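You operate a simulated robot arm through the tools that you are given. There is no shell and no other tool. Be economical: measure what you need, move in short steps, check, and stop when the job is done.

You run a simulated robot arm. Do the job below in one go: nothing can be reset, and whatever is moved stays where it is left.

JOB
Measure the blue capsule in the height gauge and sort it.
Fine: the one on the deck; under 20 mm goes in the red tray, else the green tray; leave the sliding tray out.
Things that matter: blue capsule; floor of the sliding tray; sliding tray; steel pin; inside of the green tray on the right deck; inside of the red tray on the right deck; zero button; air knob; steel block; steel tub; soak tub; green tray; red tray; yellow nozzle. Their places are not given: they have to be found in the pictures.

The check looks at the end state, three seconds after you hand in, the way a careful person would. Anything else that was tipped, shoved, dropped, spilled or broken makes it a failure.

ROBOT AND FRAMES
A 6-joint arm with a two-finger parallel gripper, fixed in place. Base frame: the origin is at the foot of the arm, x ahead of it, y to its left, z up; the work surface is at about z = 0. Units: m, rad, N and s.
With the tool pointing down near the work surface it reaches from about 0.14 to 0.58 m from the base axis. Its first joint turns from -1.152 to 1.152 rad. Payload 2.1 kg.
Tool frame: the origin (TCP) lies between the finger pads and is the grasp point; the fingertips stand 0.03 m ahead of it; z points along the fingers, y is the line along which they close. The gripper opens to 0.094 m. The fingers are 0.028 m wide and 0.01 m thick; the gripper's body (0.05 by 0.096 m) begins 0.055 m behind the TCP.
Orientation is that of the tool frame in the base frame, as a unit quaternion [w, x, y, z]. With the fingers straight down and closing along the base's y, the tool's x points along the base's -x, its y along +y and its z along -z.

CONTROLS
- The arm moves only by the tool apply_moves. Its argument "motion" is a list of rows, each a list of 7 numbers: the turn, a rotation vector about the base's x, y, z in rad, then the shift along the base's x, y, z in m, then the opening, from 0 (shut) to 1 (fully open). In form: [[wx, wy, wz, dx, dy, dz, hand], ...]. A call has 1 to 12 rows; each row is the pose to reach, as a shift and turn from the pose commanded when the call began. Rows are played at 5 a second. More than 0.05 m and 0.15 rad between two rows, or a gripper value outside its range, and nothing of the call is played. Where a pose cannot be reached the arm comes as near as it can. A force on the tool above 40 N (or 10 N above the force at the start of the call, whichever is more), or a blocked arm, ends the call early, and 0.2 s more pass. The fingers move at their own pace (about 0.072 m/s each) and stop on an object; they squeeze with about 32 N. The grip force told is the motor's: it shows also when the fingers shut on nothing. Time passes only in rows, and 0.2 s behind the last, so rows that repeat a pose let the fingers close. It gives the time, the measured TCP pose, the force on the tool (base axes), the opening and the grip force at its end, in the units of the frame above (readings bear some noise).
- Cameras (640 x 400 px; columns grow to the right, rows downward): "scene" is fixed at [0.0862, -0.3841, 0.5066]; the picture's right is [0.56, -0.83, 0.00], its down [-0.36, -0.24, -0.90] and it looks along [0.75, 0.51, -0.43] (base axes); focal length 214 px, centre (320, 200). "wrist" rides on the gripper at [-0.037, 0, -0.058] in the tool frame; the picture's right is [0.00, -1.00, 0.00], its down [0.97, 0.00, -0.24] and it looks along [0.24, 0.00, 0.97] (tool axes); focal length 218 px, centre (320, 200).
- snapshot(camera): a new picture of that camera. It takes no simulated time.
- locate(camera, pixels): for up to 12 pixels [column, row] of the newest picture of that camera ("zoom" is the newest enlarged one), the place [x, y, z] in the base frame of the surface seen there, good to about 0.002 m, but the place of the scene camera against the robot may be out by one fixed shift of up to 0.018 m in any direction. It takes no simulated time.
- close_up(camera, box): a new picture of the part [left, top, right, bottom] of that camera's present view, enlarged. It takes no simulated time.
- close_job(): hands the job in; it is judged then, once.

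Keep the steps short. Do not move on a guess: measure, check each grasp and each placing, and mend mistakes. In all there are 80 turns and 38 pictures (those below and enlarged ones count). Leave the gripper open and the arm clear of the work at the hand-in unless told otherwise, and finish with a single line.

The tools are called after "Request:" as name(argument=value, ...) on one line, values as JSON. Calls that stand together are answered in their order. apply_moves: Moves the arm, as the interface text tells. Its arguments: {"type":"object","properties":{"motion":{"type":"array","items":{"type":"array","items":{"type":"number"}}}},"required":["motion"]} The other tools are called the same way: snapshot (camera) takes a picture; locate (camera, pixels) gives the place of the surface under pixels of a picture; close_up (camera, box) takes an enlarged picture of a part of a camera's view; close_job () hands the job in.

At the start:

```text
time: 0.0
tool_pos: [0.2885, -0.1093, 0.4583]
tcp_rot: [0.0, 0.0, 1.0, 0.0]
ft_force: [0.4, -0.3, 0.0]
gripper_width: 0.094
grasp_force: 0.1
```

scene: 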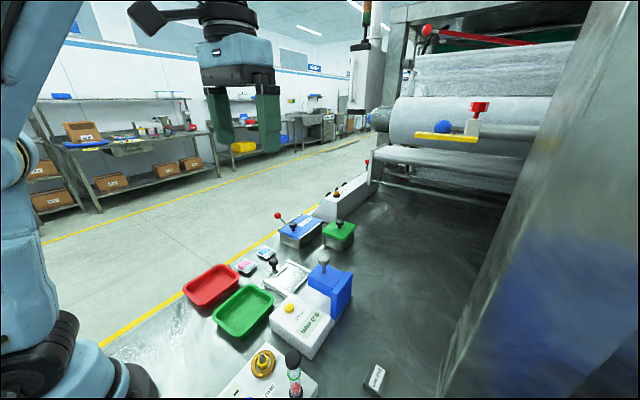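
wrist: 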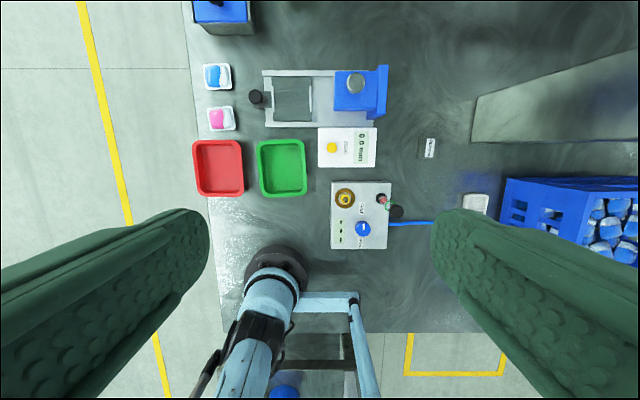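

I'll start with enlarged views of the work area from both cameras to identify the parts.

Request:
close_up(camera="wrist", box=[180, 50, 420, 200])

Request:
close_up(camera="scene", box=[170, 180, 410, 330])

Request:
close_up(camera="wrist", box=[320, 120, 640, 320])

```text
2.67 times, centred on (300, 125) of wrist
```

zoom: 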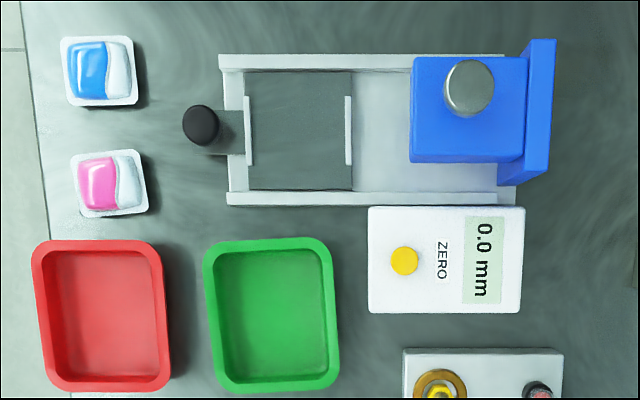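

```text
2.67 times, centred on (290, 255) of scene
```

zoom: 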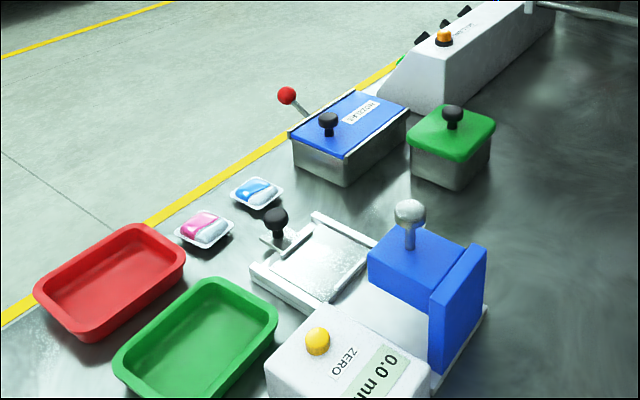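

```text
2.00 times, centred on (480, 220) of wrist
```

zoom: 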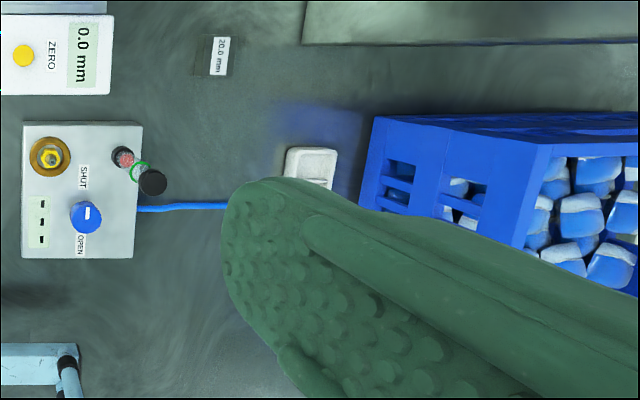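

The blue capsule on the deck is at wrist (217,76). The sliding tray is at (293,98) and is out. The pin is at (355,83), the display at (348,148), and the 20.0 mm block at (429,148). Next I'll get their places.

Request:
locate(camera="wrist", pixels=[[217, 76], [221, 118], [256, 98], [293, 98], [356, 83], [340, 110], [331, 148], [429, 148], [218, 167], [282, 167], [381, 90], [335, 98]])

Request:
locate(camera="wrist", pixels=[[205, 67], [230, 87], [206, 88], [229, 65], [265, 71], [265, 126], [272, 79], [311, 79], [312, 120], [363, 229], [345, 198], [382, 200]])

```text
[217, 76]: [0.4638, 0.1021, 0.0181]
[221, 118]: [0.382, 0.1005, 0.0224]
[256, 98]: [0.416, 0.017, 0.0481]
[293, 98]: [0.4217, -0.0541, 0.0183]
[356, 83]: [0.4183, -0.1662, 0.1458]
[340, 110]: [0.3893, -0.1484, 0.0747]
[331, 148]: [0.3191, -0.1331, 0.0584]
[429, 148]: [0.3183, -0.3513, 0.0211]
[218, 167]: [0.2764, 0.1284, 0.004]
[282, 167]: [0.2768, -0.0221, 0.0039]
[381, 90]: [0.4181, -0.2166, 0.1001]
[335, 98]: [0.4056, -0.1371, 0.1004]
```

```text
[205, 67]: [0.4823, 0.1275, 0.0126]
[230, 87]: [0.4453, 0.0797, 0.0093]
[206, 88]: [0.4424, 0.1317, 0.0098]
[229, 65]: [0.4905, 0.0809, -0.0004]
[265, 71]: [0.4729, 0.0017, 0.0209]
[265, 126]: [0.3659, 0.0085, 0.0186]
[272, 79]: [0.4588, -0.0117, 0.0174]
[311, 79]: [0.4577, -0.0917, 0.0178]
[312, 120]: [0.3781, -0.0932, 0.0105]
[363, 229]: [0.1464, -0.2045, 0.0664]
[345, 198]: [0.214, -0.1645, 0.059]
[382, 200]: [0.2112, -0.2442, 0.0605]
```

Before handling anything I want a side view under the gauge housing. I'll move left of the gauge at height and tilt the wrist camera towards -y.

Request:
apply_moves(motion=[[-0.1, 0, 0, 0.0125, 0.031, -0.0265, 1], [-0.2, 0, 0, 0.025, 0.062, -0.053, 1], [-0.3, 0, 0, 0.0375, 0.093, -0.0795, 1], [-0.4, 0, 0, 0.05, 0.124, -0.106, 1], [-0.5, 0, 0, 0.0625, 0.155, -0.1325, 1], [-0.6, 0, 0, 0.075, 0.186, -0.159, 1], [-0.7, 0, 0, 0.0875, 0.217, -0.1855, 1], [-0.8, 0, 0, 0.1, 0.248, -0.212, 1], [-0.9, 0, 0, 0.11, 0.28, -0.24, 1], [-0.9, 0, 0, 0.11, 0.28, -0.24, 1]])

Request:
snapshot(camera="wrist")

```text
time: 2.2
tool_pos: [0.4167, 0.1446, 0.2156]
tcp_rot: [0.012, -0.005, 0.904, -0.427]
ft_force: [-0.4, -0.3, 0.2]
gripper_width: 0.0939
grasp_force: 0.0
out of reach, approached as far as the arm can: row 9, 10
```

```text
32 pictures are left
```

wrist: 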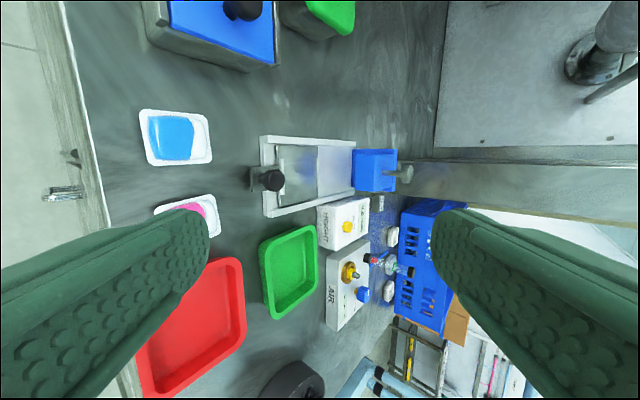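

I'll enlarge the gauge and the capsule from this view.

Request:
close_up(camera="wrist", box=[240, 110, 432, 230])

Request:
close_up(camera="wrist", box=[120, 90, 280, 190])

```text
3.33 times, centred on (336, 170) of wrist
```

zoom: 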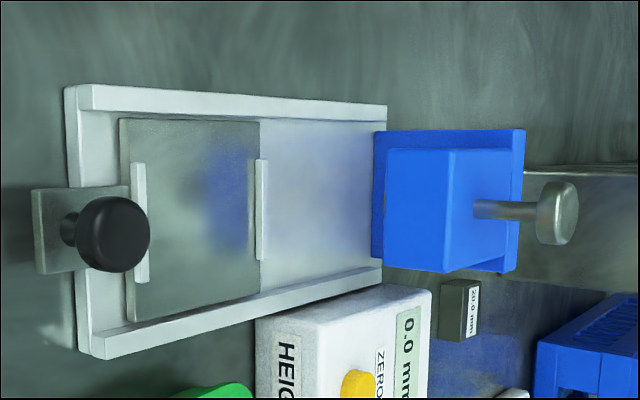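

```text
4.00 times, centred on (200, 140) of wrist
```

zoom: 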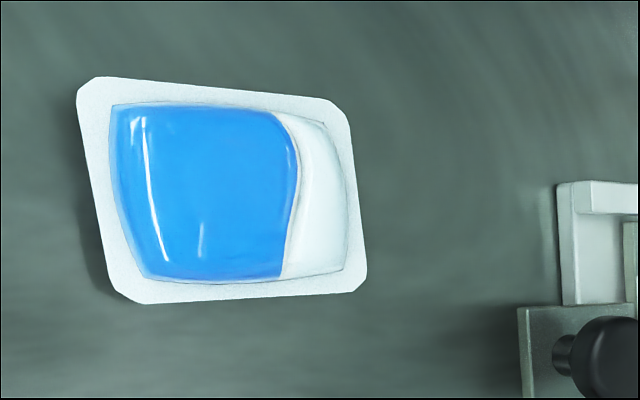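

I can't see the pin tip yet, so I'll check the scene view around the housing enlarged.

Request:
close_up(camera="scene", box=[270, 240, 366, 300])

```text
6.67 times, centred on (318, 270) of scene
```

zoom: 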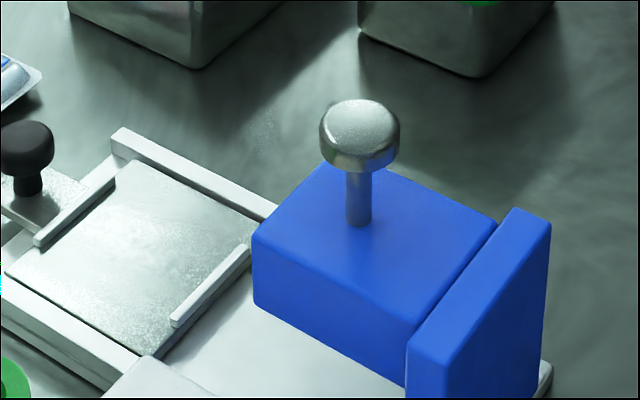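

Next I'll locate the housing's lower edge and the pin features.

Request:
locate(camera="zoom", pixels=[[256, 295], [256, 240], [400, 375], [359, 222], [359, 130], [478, 280], [240, 270], [130, 240], [120, 350], [205, 290], [320, 330], [360, 160]])

```text
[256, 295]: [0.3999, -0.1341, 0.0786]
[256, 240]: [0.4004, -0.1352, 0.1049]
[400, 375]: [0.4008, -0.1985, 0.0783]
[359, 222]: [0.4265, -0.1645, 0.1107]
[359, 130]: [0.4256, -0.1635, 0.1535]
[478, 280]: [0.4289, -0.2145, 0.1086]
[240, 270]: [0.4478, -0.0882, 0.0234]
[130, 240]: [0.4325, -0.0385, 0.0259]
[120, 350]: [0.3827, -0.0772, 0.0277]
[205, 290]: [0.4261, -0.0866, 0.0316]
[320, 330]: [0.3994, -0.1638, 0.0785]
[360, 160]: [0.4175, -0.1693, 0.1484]
```

The pin tip isn't visible under the housing, so the pin seems to be raised. Its lower edge is at about z 0.07. I'll go back upright above the knob and tray for an accurate wrist view.

Request:
apply_moves(motion=[[0.13, 0, 0, 0, -0.02, 0.01, 1], [0.26, 0, 0, 0, -0.04, 0.02, 1], [0.39, 0, 0, 0, -0.06, 0.03, 1], [0.52, 0, 0, 0, -0.08, 0.04, 1], [0.65, 0, 0, 0, -0.1, 0.05, 1], [0.78, 0, 0, 0, -0.13, 0.05, 1], [0.9, 0, 0, 0, -0.16, 0.05, 1], [0.9, 0, 0, 0, -0.16, 0.05, 1]])

Request:
snapshot(camera="wrist")

```text
time: 4.0
tool_pos: [0.4178, -0.0163, 0.2677]
tcp_rot: [0.001, 0.0, 1.0, 0.001]
ft_force: [-0.1, -0.4, -0.6]
gripper_width: 0.0938
grasp_force: 0.0
```

```text
28 pictures are left
```

wrist: 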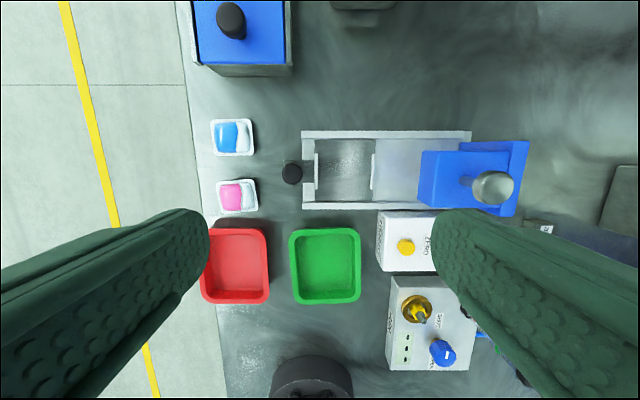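

Locating the knob, tray ribs, capsule edges and pin base in this view.

Request:
locate(camera="wrist", pixels=[[291, 173], [284, 173], [299, 173], [291, 165], [291, 181], [317, 172], [373, 172], [345, 172], [345, 140], [345, 204], [400, 170], [310, 196]])

Request:
locate(camera="wrist", pixels=[[225, 135], [248, 137], [237, 152], [212, 121], [250, 120], [253, 155], [214, 154], [497, 187], [467, 183], [420, 153], [407, 247], [237, 122]])

Request:
close_up(camera="wrist", box=[200, 105, 360, 205])

```text
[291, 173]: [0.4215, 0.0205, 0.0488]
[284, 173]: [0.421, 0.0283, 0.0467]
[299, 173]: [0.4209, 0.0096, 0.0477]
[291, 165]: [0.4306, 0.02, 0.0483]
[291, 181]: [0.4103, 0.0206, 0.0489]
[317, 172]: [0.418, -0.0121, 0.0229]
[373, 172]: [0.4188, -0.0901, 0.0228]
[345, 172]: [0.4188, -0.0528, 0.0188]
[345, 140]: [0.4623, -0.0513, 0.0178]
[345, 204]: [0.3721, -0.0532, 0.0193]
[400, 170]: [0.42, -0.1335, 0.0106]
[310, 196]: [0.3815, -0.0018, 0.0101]
```

```text
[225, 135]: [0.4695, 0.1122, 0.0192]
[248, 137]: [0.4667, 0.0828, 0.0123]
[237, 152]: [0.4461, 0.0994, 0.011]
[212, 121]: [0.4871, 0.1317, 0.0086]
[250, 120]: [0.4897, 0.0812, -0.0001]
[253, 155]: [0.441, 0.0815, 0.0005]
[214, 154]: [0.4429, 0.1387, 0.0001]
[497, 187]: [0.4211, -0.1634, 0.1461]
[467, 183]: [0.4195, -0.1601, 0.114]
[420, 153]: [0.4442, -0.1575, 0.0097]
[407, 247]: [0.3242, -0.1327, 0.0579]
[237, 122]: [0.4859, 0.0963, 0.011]
```

```text
4.00 times, centred on (280, 155) of wrist
```

zoom: 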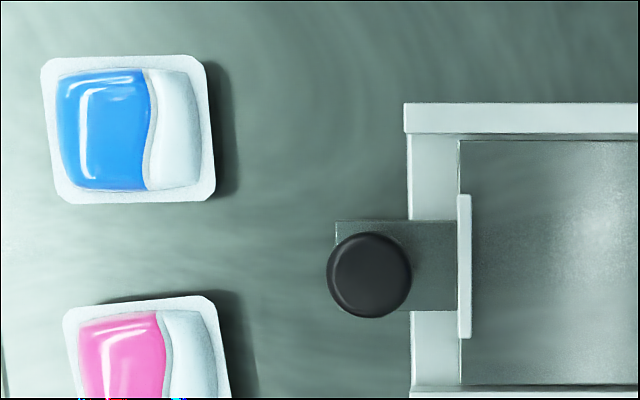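

The knob is at (0.421, 0.0195) with its top at 0.048, the pin is at (0.421, -0.163), and the tray centre is at y -0.052. I'll turn the gripper 90° so it closes along x, and hover above the knob.

Request:
apply_moves(motion=[[0, 0, 0.1428, 0, 0.003, -0.01, 1], [0, 0, 0.2856, 0, 0.006, -0.02, 1], [0, 0, 0.4284, 0, 0.009, -0.03, 1], [0, 0, 0.5712, 0.001, 0.012, -0.04, 1], [0, 0, 0.714, 0.001, 0.016, -0.05, 1], [0, 0, 0.8568, 0.001, 0.02, -0.06, 1], [0, 0, 0.9996, 0.002, 0.024, -0.07, 1], [0, 0, 1.1424, 0.002, 0.028, -0.08, 1], [0, 0, 1.2852, 0.003, 0.032, -0.095, 1], [0, 0, 1.428, 0.003, 0.036, -0.11, 1], [0, 0, 1.5708, 0.003, 0.036, -0.12, 1], [0, 0, 1.5708, 0.003, 0.036, -0.12, 0.6]])

Request:
snapshot(camera="wrist")

```text
time: 6.6
tool_pos: [0.4209, 0.0193, 0.1461]
tcp_rot: [0.0, 0.708, -0.706, 0.0]
ft_force: [-0.2, 0.1, 0.4]
gripper_width: 0.0564
grasp_force: 0.3
```

```text
26 pictures are left
```

wrist: 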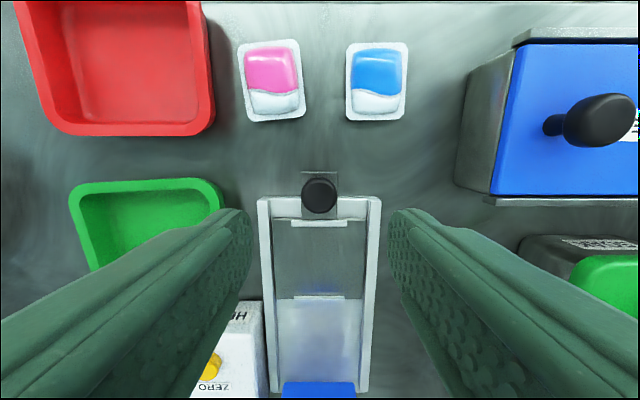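

Aligned. I'll descend so the fingertips are at z 0.03 and close on the knob.

Request:
apply_moves(motion=[[0, 0, 0, 0, 0, -0.04, 0.6], [0, 0, 0, 0, 0, -0.07, 0.6], [0, 0, 0, 0, 0, -0.086, 0.6], [0, 0, 0, 0, 0, -0.086, 0.2], [0, 0, 0, 0, 0, -0.086, 0.1], [0, 0, 0, 0, 0, -0.086, 0.1]])

```text
time: 8.0
tool_pos: [0.4202, 0.0199, 0.0608]
tcp_rot: [0.0, -0.707, 0.707, -0.001]
ft_force: [-4.6, 0.1, -10.5]
gripper_width: 0.027
grasp_force: 45.4
```

The knob is gripped (width 0.027). I'll push it along -y in small steps.

Request:
apply_moves(motion=[[0, 0, 0, 0, -0.01, 0, 0.1], [0, 0, 0, 0, -0.02, 0, 0.1], [0, 0, 0, 0, -0.03, 0, 0.1], [0, 0, 0, 0, -0.04, 0, 0.1]])

Request:
snapshot(camera="wrist")

```text
time: 9.0
tool_pos: [0.4208, -0.0205, 0.0607]
tcp_rot: [-0.001, -0.707, 0.708, 0.002]
ft_force: [-17.8, 0.2, -24.4]
gripper_width: 0.0266
grasp_force: 45.5
```

```text
25 pictures are left
```

wrist: 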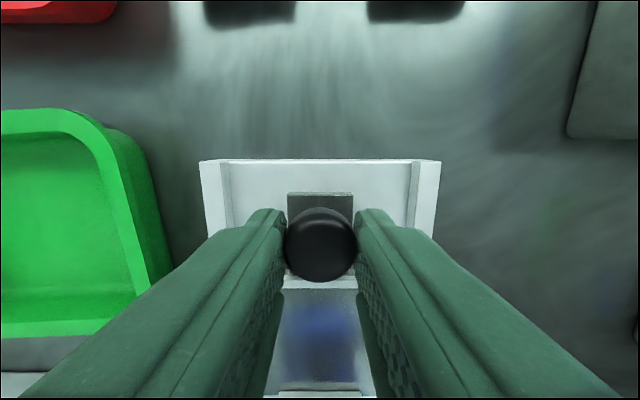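

The tray slides with the knob, but side forces are building up (-18 N in x, -24 N in z). I'll open to relieve them, then re-grip slightly lower.

Request:
apply_moves(motion=[[0, 0, 0, 0, 0, 0, 0.5], [0, 0, 0, 0, 0, -0.001, 0.5], [0, 0, 0, -0.0005, 0, -0.001, 0.25], [0, 0, 0, -0.0005, 0, -0.001, 0.25], [0, 0, 0, -0.0005, 0, -0.001, 0.25]])

```text
time: 10.2
tool_pos: [0.4198, -0.0198, 0.0603]
tcp_rot: [-0.001, -0.707, 0.707, 0.001]
ft_force: [-11.0, 1.2, 2.2]
gripper_width: 0.0269
grasp_force: 45.1
```

Better. I'll continue pushing towards the stop, 0.07 m in all, in short steps.

Request:
apply_moves(motion=[[0, 0, 0, -0.0008, -0.01, 0, 0.25], [0, 0, 0, -0.001, -0.02, 0, 0.25], [0, 0, 0, -0.001, -0.03, 0, 0.25], [0, 0, 0, -0.001, -0.04, 0, 0.25], [0, 0, 0, -0.001, -0.05, 0, 0.25]])

```text
time: 11.4
tool_pos: [0.4206, -0.0695, 0.0604]
tcp_rot: [-0.001, 0.707, -0.707, 0.001]
ft_force: [6.2, 0.7, 12.8]
gripper_width: 0.0269
grasp_force: 45.0
```

Knob at y -0.0695. Now the final centimetres, finely stepped.

Request:
apply_moves(motion=[[0, 0, 0, 0, -0.007, 0, 0.25], [0, 0, 0, 0, -0.013, 0, 0.25], [0, 0, 0, 0, -0.018, 0, 0.25], [0, 0, 0, 0, -0.021, 0, 0.25], [0, 0, 0, 0, -0.021, 0, 0.25]])

Request:
close_up(camera="scene", box=[230, 240, 358, 360])

```text
time: 12.6
tool_pos: [0.4189, -0.0911, 0.06]
tcp_rot: [0.001, -0.707, 0.707, 0.0]
ft_force: [14.9, -1.7, 4.8]
gripper_width: 0.027
grasp_force: 44.9
```

```text
3.33 times, centred on (294, 300) of scene
```

zoom: 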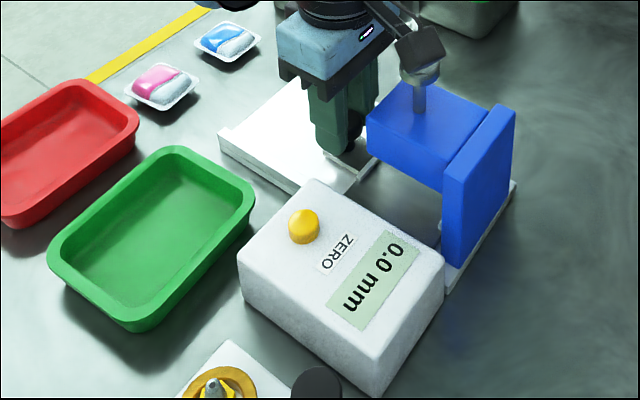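

Travel is 0.111 m with no stop felt yet (y force -1.7 N). The dark wrist part appears near the pin head, so I'll check its depth.

Request:
locate(camera="zoom", pixels=[[425, 50], [420, 72], [420, 105], [395, 20], [345, 150], [350, 165], [365, 170]])

```text
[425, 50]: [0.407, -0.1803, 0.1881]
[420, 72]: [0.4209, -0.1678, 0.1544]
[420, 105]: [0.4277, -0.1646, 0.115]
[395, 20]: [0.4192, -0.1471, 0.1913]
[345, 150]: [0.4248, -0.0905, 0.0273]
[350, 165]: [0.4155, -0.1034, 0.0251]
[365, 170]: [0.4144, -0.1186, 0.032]
```

The wrist part is at z about 0.18, clear of the pin head at 0.146. I'll nudge on to find the tray's stop.

Request:
apply_moves(motion=[[0, 0, 0, 0.001, -0.002, 0, 0.25], [0, 0, 0, 0.001, -0.004, 0, 0.25], [0, 0, 0, 0.001, -0.006, 0, 0.25]])

```text
time: 13.4
tool_pos: [0.4206, -0.0956, 0.0605]
tcp_rot: [-0.001, 0.708, -0.706, -0.002]
ft_force: [0.7, 19.3, 0.1]
gripper_width: 0.0269
grasp_force: 45.0
```

The stop is reached (19 N). I'll ease off, release and lift straight up.

Request:
apply_moves(motion=[[0, 0, 0, 0, 0.001, 0, 0.25], [0, 0, 0, 0, 0.0015, 0, 0.6], [0, 0, 0, 0, 0.0015, 0, 0.6], [0, 0, 0, 0, 0.0015, 0.04, 0.6], [0, 0, 0, 0, 0.0015, 0.08, 0.6], [0, 0, 0, 0, 0.0015, 0.12, 0.6]])

Request:
snapshot(camera="wrist")

```text
time: 14.8
tool_pos: [0.4207, -0.0959, 0.1809]
tcp_rot: [-0.001, 0.707, -0.707, 0.0]
ft_force: [-0.3, 0.1, 0.2]
gripper_width: 0.0563
grasp_force: 0.0
```

```text
23 pictures are left
```

wrist: 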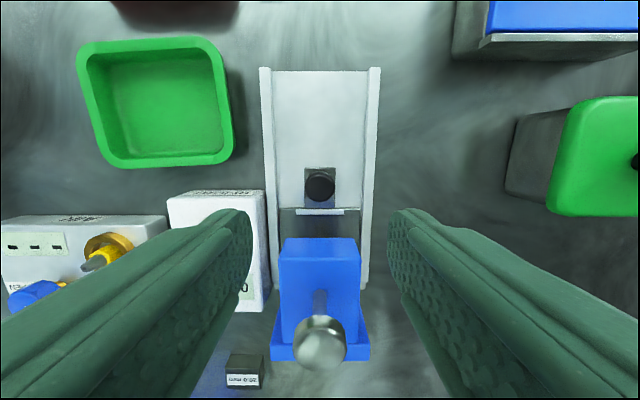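

Checking the pin head's place from this view.

Request:
locate(camera="wrist", pixels=[[320, 338], [320, 318], [320, 360], [296, 340], [345, 340], [320, 300]])

```text
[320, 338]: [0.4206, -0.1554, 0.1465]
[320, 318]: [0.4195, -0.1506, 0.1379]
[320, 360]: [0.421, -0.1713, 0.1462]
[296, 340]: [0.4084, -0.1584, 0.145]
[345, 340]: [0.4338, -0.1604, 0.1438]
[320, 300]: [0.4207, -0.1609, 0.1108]
```

The head centre is at (0.421, -0.163) with its top at 0.146. I'll move over it with the fingers shut, tips about 5 mm above the head.

Request:
apply_moves(motion=[[0, 0, 0, 0, 0, 0.02, 0.3], [0, 0, 0, 0, -0.035, 0.02, 0], [0, 0, 0, 0, -0.067, 0.02, 0], [0, 0, 0, 0, -0.067, 0.01, 0], [0, 0, 0, 0, -0.067, 0.001, 0]])

```text
time: 16.0
tool_pos: [0.4215, -0.1627, 0.1813]
tcp_rot: [0.0, -0.707, 0.708, 0.0]
ft_force: [-0.2, 0.1, -0.3]
gripper_width: 0.0001
grasp_force: 32.6
```

I'll press down gently for the zero check with the empty tray.

Request:
apply_moves(motion=[[0, 0, 0, 0, 0, -0.003, 0], [0, 0, 0, 0, 0, -0.006, 0], [0, 0, 0, 0, 0, -0.009, 0], [0, 0, 0, 0, 0, -0.011, 0]])

Request:
close_up(camera="scene", box=[230, 240, 358, 360])

```text
time: 17.0
tool_pos: [0.4214, -0.1626, 0.1698]
tcp_rot: [0.0, 0.707, -0.707, 0.0]
ft_force: [-0.6, -0.7, 1.4]
gripper_width: 0.0
grasp_force: 32.0
```

```text
3.33 times, centred on (294, 300) of scene
```

zoom: 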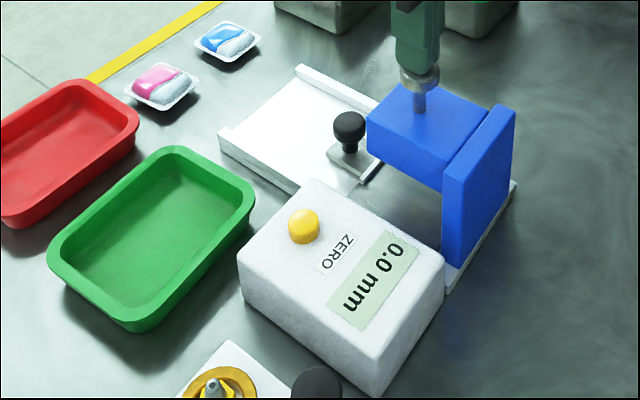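

The head moves down with about 1.4 N and the display still shows 0.0. Continuing down.

Request:
apply_moves(motion=[[0, 0, 0, 0, 0, -0.003, 0], [0, 0, 0, 0, 0, -0.006, 0], [0, 0, 0, 0, 0, -0.009, 0], [0, 0, 0, 0, 0, -0.012, 0]])

```text
time: 18.0
tool_pos: [0.4205, -0.1615, 0.1589]
tcp_rot: [0.0, 0.707, -0.707, 0.0]
ft_force: [0.3, -0.8, 1.9]
gripper_width: 0.0001
grasp_force: 32.5
```

Request:
apply_moves(motion=[[0, 0, 0, 0, 0, -0.003, 0], [0, 0, 0, 0, 0, -0.006, 0], [0, 0, 0, 0, 0, -0.008, 0]])

Request:
close_up(camera="scene", box=[270, 240, 366, 340])

```text
time: 18.8
tool_pos: [0.4212, -0.1623, 0.1509]
tcp_rot: [0.0, 0.707, -0.707, 0.0]
ft_force: [-0.2, 0.7, 1.5]
gripper_width: 0.0001
grasp_force: 31.2
```

```text
4.00 times, centred on (318, 290) of scene
```

zoom: 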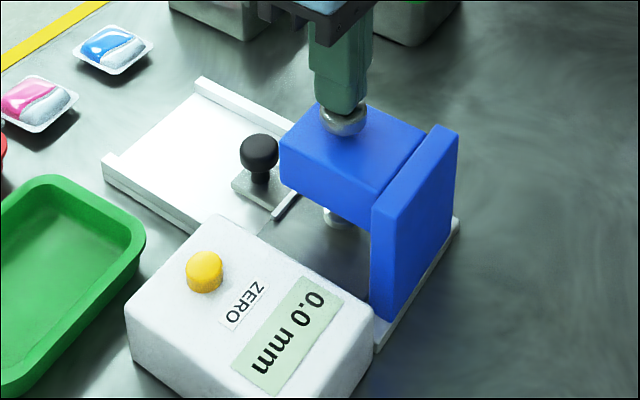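

The pin foot now shows under the housing at zoom (340,215). Measuring it.

Request:
locate(camera="zoom", pixels=[[338, 212], [338, 222], [338, 227], [338, 234], [343, 125], [343, 133], [343, 145], [300, 150], [285, 180]])

```text
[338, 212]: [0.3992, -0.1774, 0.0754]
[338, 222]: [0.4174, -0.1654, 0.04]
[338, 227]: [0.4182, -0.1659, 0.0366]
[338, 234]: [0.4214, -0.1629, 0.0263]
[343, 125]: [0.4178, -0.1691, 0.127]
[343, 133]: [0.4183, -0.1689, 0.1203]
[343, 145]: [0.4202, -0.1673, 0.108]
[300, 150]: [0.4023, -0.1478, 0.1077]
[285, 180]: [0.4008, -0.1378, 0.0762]
```

The foot bottom is about 8 mm above the tray floor. Continue down gently.

Request:
apply_moves(motion=[[0, 0, 0, 0, 0, -0.002, 0], [0, 0, 0, 0, 0, -0.004, 0], [0, 0, 0, 0, 0, -0.005, 0]])

```text
time: 19.6
tool_pos: [0.4198, -0.162, 0.1461]
tcp_rot: [0.0, -0.707, 0.707, 0.0]
ft_force: [0.6, 1.7, 6.5]
gripper_width: 0.0001
grasp_force: 32.0
```

Force has risen to 6.5 N. Checking the display and pin.

Request:
close_up(camera="scene", box=[270, 240, 366, 340])

```text
4.00 times, centred on (318, 290) of scene
```

zoom: 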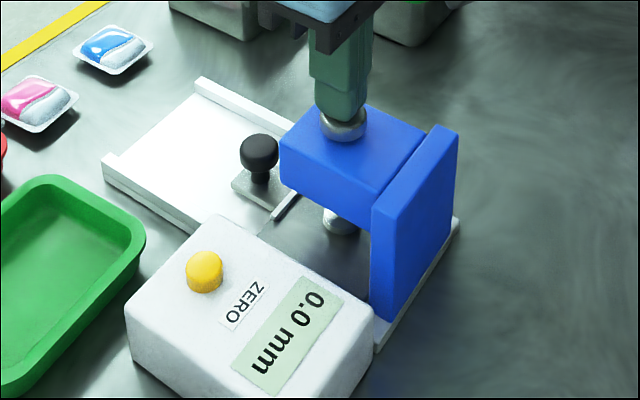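

I'll raise the fingers 40 mm to see whether the pin stays down or springs back.

Request:
apply_moves(motion=[[0, 0, 0, 0, 0, 0.01, 0], [0, 0, 0, 0, 0, 0.025, 0], [0, 0, 0, 0, 0, 0.055, 0], [0, 0, 0, 0, 0.0, 0.085, 0]])

Request:
close_up(camera="scene", box=[270, 240, 366, 340])

```text
time: 20.6
tool_pos: [0.421, -0.1635, 0.2307]
tcp_rot: [0.0, 0.707, -0.707, 0.001]
ft_force: [-0.6, -0.3, 0.2]
gripper_width: 0.0002
grasp_force: 31.9
```

```text
4.00 times, centred on (318, 290) of scene
```

zoom: 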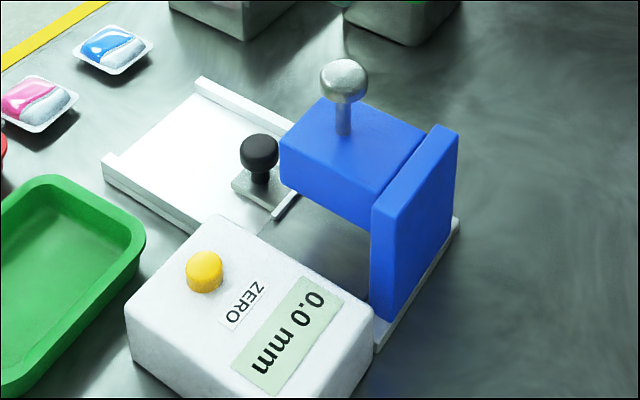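

The pin springs back, and the display showed 0.0 on the empty tray, so the zero looks good. Now I'll pull the tray out again. First I go back to the knob at y -0.0955.

Request:
apply_moves(motion=[[0, 0, 0, 0, 0.034, 0, 0.6], [0, 0, 0, 0, 0.068, 0, 0.6], [0, 0, 0, 0, 0.068, -0.04, 0.6], [0, 0, 0, 0, 0.068, -0.08, 0.6], [0, 0, 0, 0, 0.068, -0.12, 0.6], [0, 0, 0, 0, 0.068, -0.15, 0.6], [0, 0, 0, 0, 0.068, -0.1705, 0.6], [0, 0, 0, 0, 0.068, -0.1705, 0.25], [0, 0, 0, 0, 0.068, -0.1705, 0.25], [0, 0, 0, 0, 0.068, -0.1705, 0.25]])

```text
time: 22.8
tool_pos: [0.4195, -0.0952, 0.0595]
tcp_rot: [0.0, 0.708, -0.707, 0.001]
ft_force: [-1.3, -0.2, -12.8]
gripper_width: 0.027
grasp_force: 44.3
```

Gripped. Pulling the tray out by 0.11 m.

Request:
apply_moves(motion=[[0, 0, 0, 0, 0.012, 0, 0.25], [0, 0, 0, 0, 0.024, 0, 0.25], [0, 0, 0, 0, 0.036, 0, 0.25], [0, 0, 0, 0, 0.048, 0, 0.25], [0, 0, 0, 0, 0.06, 0, 0.25], [0, 0, 0, 0, 0.072, 0, 0.25]])

Request:
apply_moves(motion=[[0, 0, 0, 0, 0.012, 0, 0.25], [0, 0, 0, 0, 0.024, 0, 0.25], [0, 0, 0, 0, 0.034, 0, 0.25], [0, 0, 0, 0, 0.043, 0, 0.25], [0, 0, 0, 0, 0.043, 0, 0.25]])

```text
time: 24.2
tool_pos: [0.4198, -0.021, 0.0591]
tcp_rot: [0.0, 0.707, -0.707, 0.0]
ft_force: [4.4, -0.3, -17.8]
gripper_width: 0.0271
grasp_force: 45.2
```

```text
time: 25.4
tool_pos: [0.4199, 0.0213, 0.0601]
tcp_rot: [0.001, -0.707, 0.708, 0.0]
ft_force: [8.9, -4.9, -34.8]
gripper_width: 0.0271
grasp_force: 44.9
```

The tray is back out (y 0.021, at its end). I'll release, lift, and move above the blue capsule.

Request:
apply_moves(motion=[[0, 0, 0, 0, -0.001, 0, 0.6], [0, 0, 0, 0, -0.001, 0, 0.6], [0, 0, 0, 0, -0.001, 0.04, 0.7], [0, 0, 0, 0, 0, 0.08, 0.8], [0, 0, 0, 0.02, 0.03, 0.1, 0.9], [0, 0, 0, 0.03, 0.05, 0.1, 1], [0, 0, 0, 0.044, 0.087, 0.1, 1]])

Request:
snapshot(camera="wrist")

```text
time: 27.0
tool_pos: [0.4639, 0.1091, 0.1601]
tcp_rot: [0.0, -0.706, 0.708, 0.0]
ft_force: [-0.1, -0.4, -0.1]
gripper_width: 0.0943
grasp_force: 0.0
```

```text
18 pictures are left
```

wrist: 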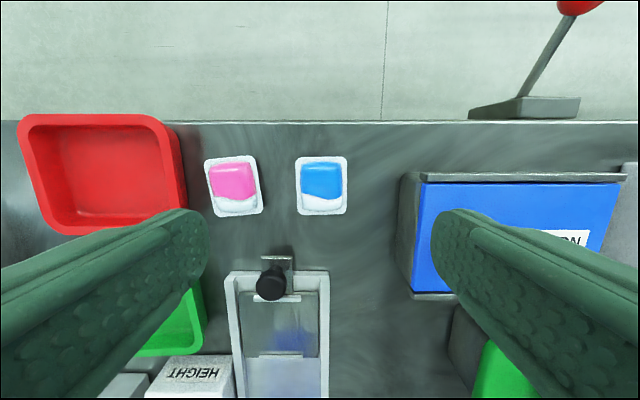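

Measuring the capsule's edges in this view.

Request:
locate(camera="wrist", pixels=[[297, 185], [346, 185], [301, 185], [343, 185], [321, 158], [321, 214], [321, 164], [321, 209], [321, 185], [321, 200], [262, 185], [321, 175]])

Request:
close_up(camera="wrist", box=[273, 140, 369, 230])

```text
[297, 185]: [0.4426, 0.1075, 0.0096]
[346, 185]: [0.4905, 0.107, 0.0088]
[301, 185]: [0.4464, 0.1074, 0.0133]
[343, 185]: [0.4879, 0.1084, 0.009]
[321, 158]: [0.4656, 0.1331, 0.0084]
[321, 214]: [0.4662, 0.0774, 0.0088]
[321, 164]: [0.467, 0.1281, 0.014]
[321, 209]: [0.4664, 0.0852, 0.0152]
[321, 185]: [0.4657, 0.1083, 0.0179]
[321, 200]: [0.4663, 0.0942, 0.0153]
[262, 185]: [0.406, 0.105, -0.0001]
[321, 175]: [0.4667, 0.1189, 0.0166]
```

```text
4.44 times, centred on (321, 185) of wrist
```

zoom: 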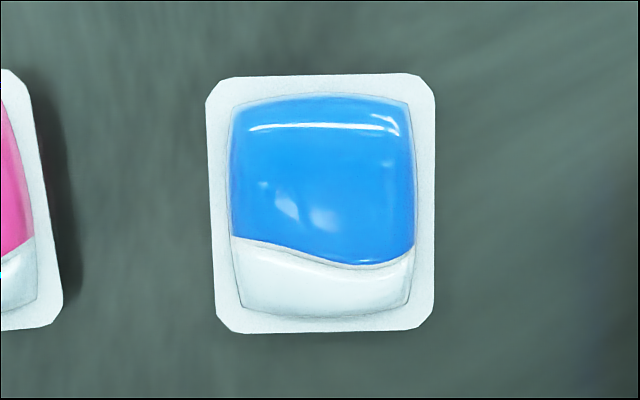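

The capsule's rim runs x 0.4425–0.491 and y 0.077–0.133, with the flange at z 0.009. I'll centre at (0.4667, 0.105), open to 70 mm, and descend with the tips just above the deck.

Request:
apply_moves(motion=[[0, 0, 0, 0.0026, -0.004, 0, 0.75], [0, 0, 0, 0.0026, -0.004, -0.04, 0.75], [0, 0, 0, 0.0026, -0.004, -0.08, 0.75], [0, 0, 0, 0.0026, -0.004, -0.11, 0.75], [0, 0, 0, 0.0026, -0.004, -0.125, 0.75], [0, 0, 0, 0.0026, -0.004, -0.125, 0.75]])

```text
time: 28.4
tool_pos: [0.4674, 0.1035, 0.0337]
tcp_rot: [0.0, 0.707, -0.707, 0.001]
ft_force: [-0.4, -0.9, 0.3]
gripper_width: 0.0705
grasp_force: 0.0
```

Now closing gradually with a shallow command to keep the squeeze light.

Request:
apply_moves(motion=[[0, 0, 0, 0, 0, 0, 0.6], [0, 0, 0, 0, 0, 0, 0.53], [0, 0, 0, 0, 0, 0, 0.49], [0, 0, 0, 0, 0, 0, 0.49]])

```text
time: 29.4
tool_pos: [0.467, 0.1031, 0.0339]
tcp_rot: [-0.001, 0.707, -0.707, 0.0]
ft_force: [0.2, 0.1, -0.2]
gripper_width: 0.046
grasp_force: 0.1
```

No contact yet at 46 mm. Closing further in small steps.

Request:
apply_moves(motion=[[0, 0, 0, 0, 0, 0, 0.46], [0, 0, 0, 0, 0, 0, 0.44], [0, 0, 0, 0, 0, 0, 0.44]])

Request:
snapshot(camera="wrist")

```text
time: 30.2
tool_pos: [0.4675, 0.104, 0.0351]
tcp_rot: [0.0, 0.707, -0.707, 0.0]
ft_force: [0.3, 1.3, -0.5]
gripper_width: 0.0419
grasp_force: 0.9
```

```text
16 pictures are left
```

wrist: 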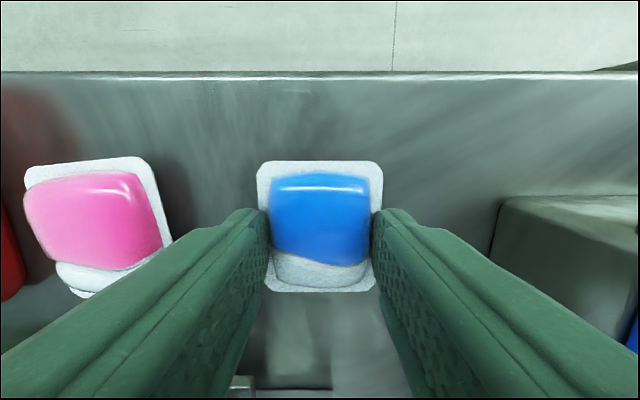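

The fingers have just reached the body. Tightening a little more.

Request:
apply_moves(motion=[[0, 0, 0, 0, 0, 0, 0.43], [0, 0, 0, 0, 0, 0, 0.42], [0, 0, 0, 0, 0, 0, 0.42]])

```text
time: 31.0
tool_pos: [0.4671, 0.1028, 0.0353]
tcp_rot: [0.0, -0.707, 0.707, 0.0]
ft_force: [0.0, 0.4, 0.0]
gripper_width: 0.0409
grasp_force: 32.0
```

Held at 40.9 mm. Lifting 60 mm and checking.

Request:
apply_moves(motion=[[0, 0, 0, 0, 0, 0.01, 0.42], [0, 0, 0, 0, 0, 0.02, 0.42], [0, 0, 0, 0, 0, 0.04, 0.42], [0, 0, 0, 0, 0, 0.06, 0.42]])

Request:
snapshot(camera="wrist")

```text
time: 32.0
tool_pos: [0.4678, 0.1031, 0.095]
tcp_rot: [-0.001, 0.708, -0.707, 0.0]
ft_force: [0.3, -0.1, 0.7]
gripper_width: 0.041
grasp_force: 32.3
```

```text
15 pictures are left
```

wrist: 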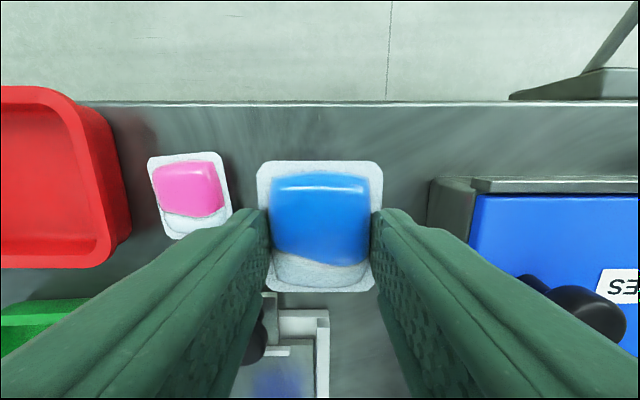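

Held securely. The tray position that ends up under the pin is y about -0.047. I'll carry the capsule above there with 80 mm clearance.

Request:
apply_moves(motion=[[0, 0, 0, 0, -0.01, 0.03, 0.42], [0, 0, 0, -0.012, -0.04, 0.03, 0.42], [0, 0, 0, -0.024, -0.07, 0.03, 0.42], [0, 0, 0, -0.036, -0.1, 0.03, 0.42], [0, 0, 0, -0.044, -0.13, 0.03, 0.42], [0, 0, 0, -0.0473, -0.152, 0.03, 0.42], [0, 0, 0, -0.0473, -0.152, 0.0, 0.42]])

Request:
snapshot(camera="wrist")

```text
time: 33.6
tool_pos: [0.4199, -0.0495, 0.0958]
tcp_rot: [0.0, 0.707, -0.707, 0.0]
ft_force: [0.4, -0.2, -0.7]
gripper_width: 0.0407
grasp_force: 31.7
```

```text
14 pictures are left
```

wrist: 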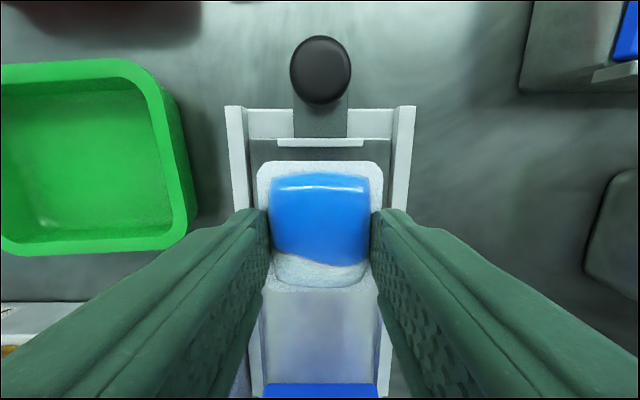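

Aligned over the tray. I'll lower to TCP z about 0.0545, where the capsule just meets the tray floor.

Request:
apply_moves(motion=[[0, 0, 0, 0, 0, -0.02, 0.42], [0, 0, 0, 0, 0, -0.033, 0.42], [0, 0, 0, 0, 0, -0.039, 0.42], [0, 0, 0, 0, 0, -0.041, 0.42]])

```text
time: 34.6
tool_pos: [0.4184, -0.0486, 0.0534]
tcp_rot: [-0.001, 0.707, -0.707, 0.0]
ft_force: [-0.1, 0.3, -0.7]
gripper_width: 0.0406
grasp_force: 31.9
```

No contact yet. Lowering in 1 mm steps.

Request:
apply_moves(motion=[[0, 0, 0, 0, 0, -0.001, 0.42], [0, 0, 0, 0, 0, -0.002, 0.42]])

```text
time: 35.2
tool_pos: [0.4197, -0.0485, 0.0521]
tcp_rot: [0.0, -0.707, 0.708, 0.0]
ft_force: [-1.5, -0.6, 21.0]
gripper_width: 0.0407
grasp_force: 32.0
```

Contact (21 N up). I'll back off 1 mm, open to 56 mm, and lift.

Request:
apply_moves(motion=[[0, 0, 0, 0, 0, 0.001, 0.42], [0, 0, 0, 0, 0, 0.001, 0.5], [0, 0, 0, 0, 0, 0.001, 0.58], [0, 0, 0, 0, 0, 0.001, 0.58], [0, 0, 0, 0, 0, 0.03, 0.58], [0, 0, 0, 0, 0, 0.07, 0.58], [0, 0, 0, 0, 0, 0.11, 0.58]])

Request:
snapshot(camera="wrist")

```text
time: 36.8
tool_pos: [0.4193, -0.0487, 0.1645]
tcp_rot: [-0.001, -0.707, 0.707, 0.0]
ft_force: [-0.9, 0.7, 0.0]
gripper_width: 0.0546
grasp_force: 0.0
```

```text
13 pictures are left
```

wrist: 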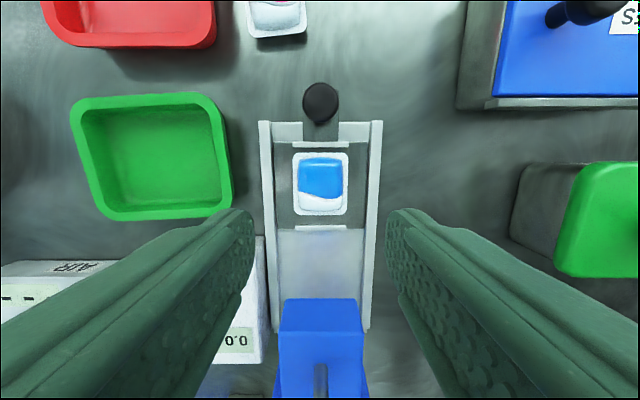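

The capsule sits flat between the ribs. Now to the knob at y 0.0205 to grip it.

Request:
apply_moves(motion=[[0, 0, 0, 0.0008, 0.035, 0, 0.6], [0, 0, 0, 0.0008, 0.069, 0, 0.6], [0, 0, 0, 0.0008, 0.069, -0.04, 0.6], [0, 0, 0, 0.0008, 0.069, -0.08, 0.6], [0, 0, 0, 0.0008, 0.069, -0.1035, 0.6], [0, 0, 0, 0.0008, 0.069, -0.1035, 0.25], [0, 0, 0, 0.0008, 0.069, -0.1035, 0.25], [0, 0, 0, 0.0008, 0.069, -0.1035, 0.25]])

Request:
apply_moves(motion=[[0, 0, 0, 0, -0.01, 0, 0.25], [0, 0, 0, 0, -0.02, 0, 0.25], [0, 0, 0, 0, -0.03, 0, 0.25], [0, 0, 0, 0, -0.04, 0, 0.25], [0, 0, 0, 0, -0.05, 0, 0.25]])

```text
time: 38.6
tool_pos: [0.4222, 0.0211, 0.0582]
tcp_rot: [0.001, 0.707, -0.707, -0.001]
ft_force: [-10.2, 0.2, -5.5]
gripper_width: 0.0299
grasp_force: 5.1
```

```text
time: 39.8
tool_pos: [0.4198, -0.0309, 0.0586]
tcp_rot: [0.0, 0.708, -0.707, 0.0]
ft_force: [-8.3, 0.2, 3.2]
gripper_width: 0.0285
grasp_force: 4.5
```

The grip reads weaker than before (width 28.5 mm, 4.5 N). I'll check with a picture that the knob followed.

Request:
snapshot(camera="wrist")

```text
12 pictures are left
```

wrist: 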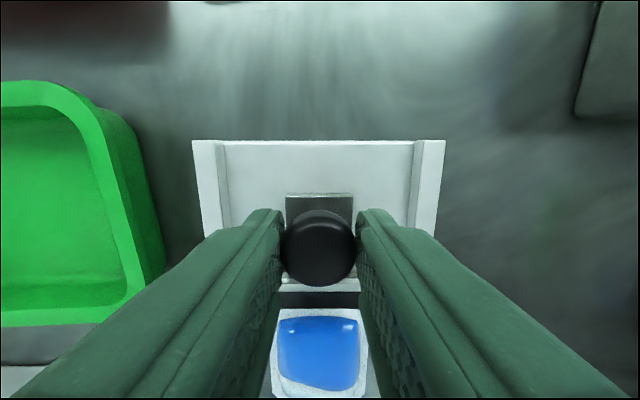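

The knob and tray are following. I'll continue slowly.

Request:
apply_moves(motion=[[0, 0, 0, 0, -0.008, 0.001, 0.2], [0, 0, 0, 0, -0.016, 0.001, 0.2], [0, 0, 0, 0, -0.024, 0.001, 0.2], [0, 0, 0, 0, -0.032, 0.001, 0.2], [0, 0, 0, 0, -0.04, 0.001, 0.2]])

Request:
apply_moves(motion=[[0, 0, 0, 0, -0.008, 0, 0.2], [0, 0, 0, 0, -0.015, 0, 0.2], [0, 0, 0, 0, -0.02, 0, 0.2], [0, 0, 0, 0, -0.024, 0, 0.2], [0, 0, 0, 0, -0.026, 0, 0.2]])

```text
time: 41.0
tool_pos: [0.4197, -0.0706, 0.0595]
tcp_rot: [0.0, 0.707, -0.707, 0.0]
ft_force: [-6.2, 0.3, -34.9]
gripper_width: 0.0269
grasp_force: 45.4
```

```text
time: 42.2
tool_pos: [0.4209, -0.0963, 0.0591]
tcp_rot: [0.0, 0.707, -0.707, -0.001]
ft_force: [-8.3, 9.3, -24.8]
gripper_width: 0.0269
grasp_force: 45.1
```

At the stop (y -0.096, 9 N). I'll release, lift, and move over the pin with the fingers shut, tips just above the head.

Request:
apply_moves(motion=[[0, 0, 0, 0, 0.0005, 0, 0.6], [0, 0, 0, 0, 0.0005, 0, 0.6], [0, 0, 0, 0, 0.0005, 0.04, 0.6], [0, 0, 0, 0, 0.0005, 0.08, 0.6], [0, 0, 0, 0, 0.0005, 0.12, 0.3], [0, 0, 0, 0, 0.0005, 0.14, 0], [0, 0, 0, 0, -0.034, 0.14, 0], [0, 0, 0, 0, -0.067, 0.14, 0], [0, 0, 0, 0, -0.067, 0.122, 0], [0, 0, 0, 0, -0.067, 0.122, 0]])

Request:
apply_moves(motion=[[0, 0, 0, 0, 0, -0.003, 0], [0, 0, 0, 0, 0, -0.006, 0], [0, 0, 0, 0, 0, -0.008, 0], [0, 0, 0, 0, 0, -0.01, 0]])

```text
time: 44.4
tool_pos: [0.4192, -0.1617, 0.1825]
tcp_rot: [0.0, 0.707, -0.707, 0.0]
ft_force: [0.2, 0.1, -0.6]
gripper_width: 0.0001
grasp_force: 31.9
```

```text
time: 45.4
tool_pos: [0.4203, -0.1626, 0.1718]
tcp_rot: [0.0, -0.707, 0.707, 0.0]
ft_force: [-0.8, 0.2, 0.5]
gripper_width: 0.0001
grasp_force: 31.8
```

On the empty tray, contact was at TCP z about 0.146, so I expect the capsule's contact near 0.166. Going in 1 mm steps.

Request:
apply_moves(motion=[[0, 0, 0, 0, 0, -0.001, 0], [0, 0, 0, 0, 0, -0.002, 0], [0, 0, 0, 0, 0, -0.003, 0], [0, 0, 0, 0, 0, -0.004, 0]])

```text
time: 46.4
tool_pos: [0.42, -0.1635, 0.169]
tcp_rot: [0.0, 0.707, -0.707, 0.0]
ft_force: [0.5, -0.1, 1.0]
gripper_width: 0.0
grasp_force: 32.3
```

Request:
apply_moves(motion=[[0, 0, 0, 0, 0, -0.001, 0], [0, 0, 0, 0, 0, -0.002, 0], [0, 0, 0, 0, 0, -0.002, 0]])

Request:
close_up(camera="scene", box=[270, 240, 366, 340])

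```text
time: 47.2
tool_pos: [0.4207, -0.164, 0.165]
tcp_rot: [0.0, -0.707, 0.707, 0.0]
ft_force: [0.1, -0.2, 1.4]
gripper_width: 0.0
grasp_force: 32.5
```

```text
4.00 times, centred on (318, 290) of scene
```

zoom: 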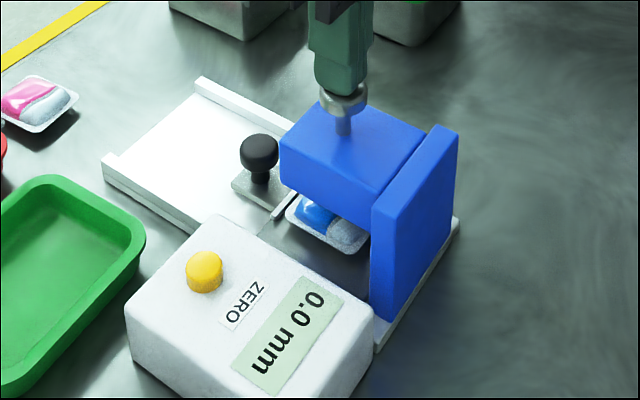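

Not in contact yet. Continuing in fine steps.

Request:
apply_moves(motion=[[0, 0, 0, 0, 0, -0.001, 0], [0, 0, 0, 0, 0, -0.001, 0], [0, 0, 0, 0, 0, -0.002, 0], [0, 0, 0, 0, 0, -0.002, 0]])

```text
time: 48.2
tool_pos: [0.4209, -0.1629, 0.1636]
tcp_rot: [0.0, -0.706, 0.708, -0.001]
ft_force: [-0.6, 0.1, 1.7]
gripper_width: 0.0001
grasp_force: 31.9
```

Request:
apply_moves(motion=[[0, 0, 0, 0, 0, -0.001, 0], [0, 0, 0, 0, 0, -0.001, 0], [0, 0, 0, 0, 0, -0.002, 0], [0, 0, 0, 0, 0, -0.002, 0]])

```text
time: 49.2
tool_pos: [0.4204, -0.1625, 0.1617]
tcp_rot: [0.0, -0.707, 0.707, 0.0]
ft_force: [-0.2, -1.2, 2.6]
gripper_width: 0.0
grasp_force: 32.2
```

The force is rising slightly (2.6 N). Reading the display.

Request:
close_up(camera="scene", box=[270, 240, 366, 340])

```text
4.00 times, centred on (318, 290) of scene
```

zoom: 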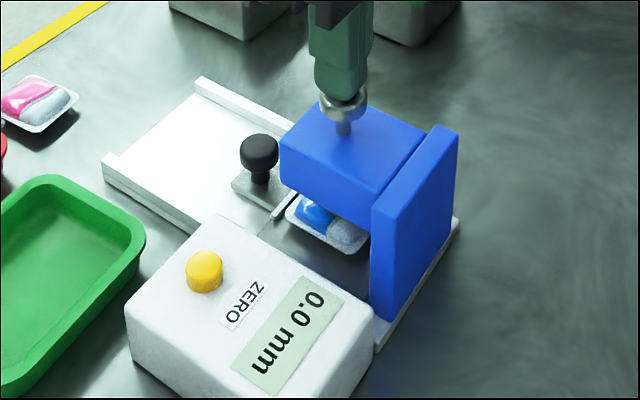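

The foot is about at the capsule's top. One more millimetre, in half steps.

Request:
apply_moves(motion=[[0, 0, 0, 0, 0, -0.0005, 0], [0, 0, 0, 0, 0, -0.001, 0], [0, 0, 0, 0, 0, -0.001, 0], [0, 0, 0, 0, 0, -0.001, 0]])

```text
time: 50.2
tool_pos: [0.4206, -0.1633, 0.1614]
tcp_rot: [-0.001, 0.707, -0.707, 0.0]
ft_force: [-0.8, -0.3, 1.1]
gripper_width: 0.0
grasp_force: 31.9
```

Request:
apply_moves(motion=[[0, 0, 0, 0, 0, -0.001, 0], [0, 0, 0, 0, 0, -0.001, 0], [0, 0, 0, 0, 0, -0.001, 0]])

Request:
apply_moves(motion=[[0, 0, 0, 0, 0, -0.001, 0], [0, 0, 0, 0, 0, -0.001, 0], [0, 0, 0, 0, 0, -0.001, 0]])

```text
time: 51.0
tool_pos: [0.4205, -0.1629, 0.1604]
tcp_rot: [0.0, -0.707, 0.707, 0.0]
ft_force: [0.6, 0.5, 0.6]
gripper_width: 0.0
grasp_force: 31.9
```

```text
time: 51.8
tool_pos: [0.4204, -0.1629, 0.1576]
tcp_rot: [0.0, -0.706, 0.708, 0.001]
ft_force: [0.6, 2.3, 10.5]
gripper_width: 0.0001
grasp_force: 31.8
```

Contact: 10.5 N. Reading the display.

Request:
close_up(camera="scene", box=[290, 270, 370, 340])

```text
5.71 times, centred on (330, 305) of scene
```

zoom: 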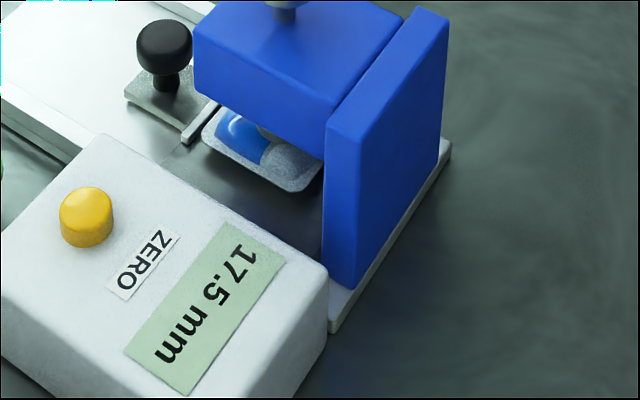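

The display reads 17.5 mm. The empty press probably hit the pin's end of travel rather than the floor, so I'll cross-check the height optically once the tray is out. Now I'll raise off the pin and go back to the knob.

Request:
apply_moves(motion=[[0, 0, 0, 0, 0, 0.01, 0], [0, 0, 0, 0, 0, 0.03, 0], [0, 0, 0, 0, 0, 0.06, 0], [0, 0, 0, 0, 0.034, 0.06, 0.6], [0, 0, 0, 0, 0.067, 0.06, 0.6], [0, 0, 0, 0, 0.067, 0.02, 0.6], [0, 0, 0, 0, 0.067, -0.02, 0.6], [0, 0, 0, 0, 0.067, -0.06, 0.6], [0, 0, 0, 0, 0.067, -0.0975, 0.6], [0, 0, 0, 0, 0.067, -0.0975, 0.25], [0, 0, 0, 0, 0.067, -0.0975, 0.25], [0, 0, 0, 0, 0.067, -0.0975, 0.25]])

```text
time: 54.4
tool_pos: [0.4189, -0.0954, 0.0596]
tcp_rot: [-0.001, 0.707, -0.707, 0.0]
ft_force: [10.8, -0.5, -17.5]
gripper_width: 0.0273
grasp_force: 45.3
```

Gripped. Pulling the tray out.

Request:
apply_moves(motion=[[0, 0, 0, 0, 0.01, 0, 0.25], [0, 0, 0, 0, 0.02, 0, 0.25], [0, 0, 0, 0, 0.03, 0, 0.25], [0, 0, 0, 0, 0.04, 0, 0.25], [0, 0, 0, 0, 0.05, 0, 0.25], [0, 0, 0, 0, 0.06, 0, 0.25]])

Request:
apply_moves(motion=[[0, 0, 0, 0, 0.01, 0, 0.25], [0, 0, 0, 0, 0.02, 0, 0.25], [0, 0, 0, 0, 0.03, 0, 0.25], [0, 0, 0, 0, 0.04, 0, 0.25], [0, 0, 0, 0, 0.05, 0, 0.25], [0, 0, 0, 0, 0.0545, 0, 0.25], [0, 0, 0, 0, 0.0545, 0, 0.25]])

```text
time: 55.8
tool_pos: [0.4196, -0.0364, 0.0617]
tcp_rot: [-0.001, -0.706, 0.709, 0.001]
ft_force: [3.5, -0.9, -38.8]
gripper_width: 0.0269
grasp_force: 45.6
```

```text
time: 57.4
tool_pos: [0.4205, 0.0187, 0.062]
tcp_rot: [0.001, 0.708, -0.706, -0.001]
ft_force: [-6.8, -0.7, 7.9]
gripper_width: 0.027
grasp_force: 45.2
```

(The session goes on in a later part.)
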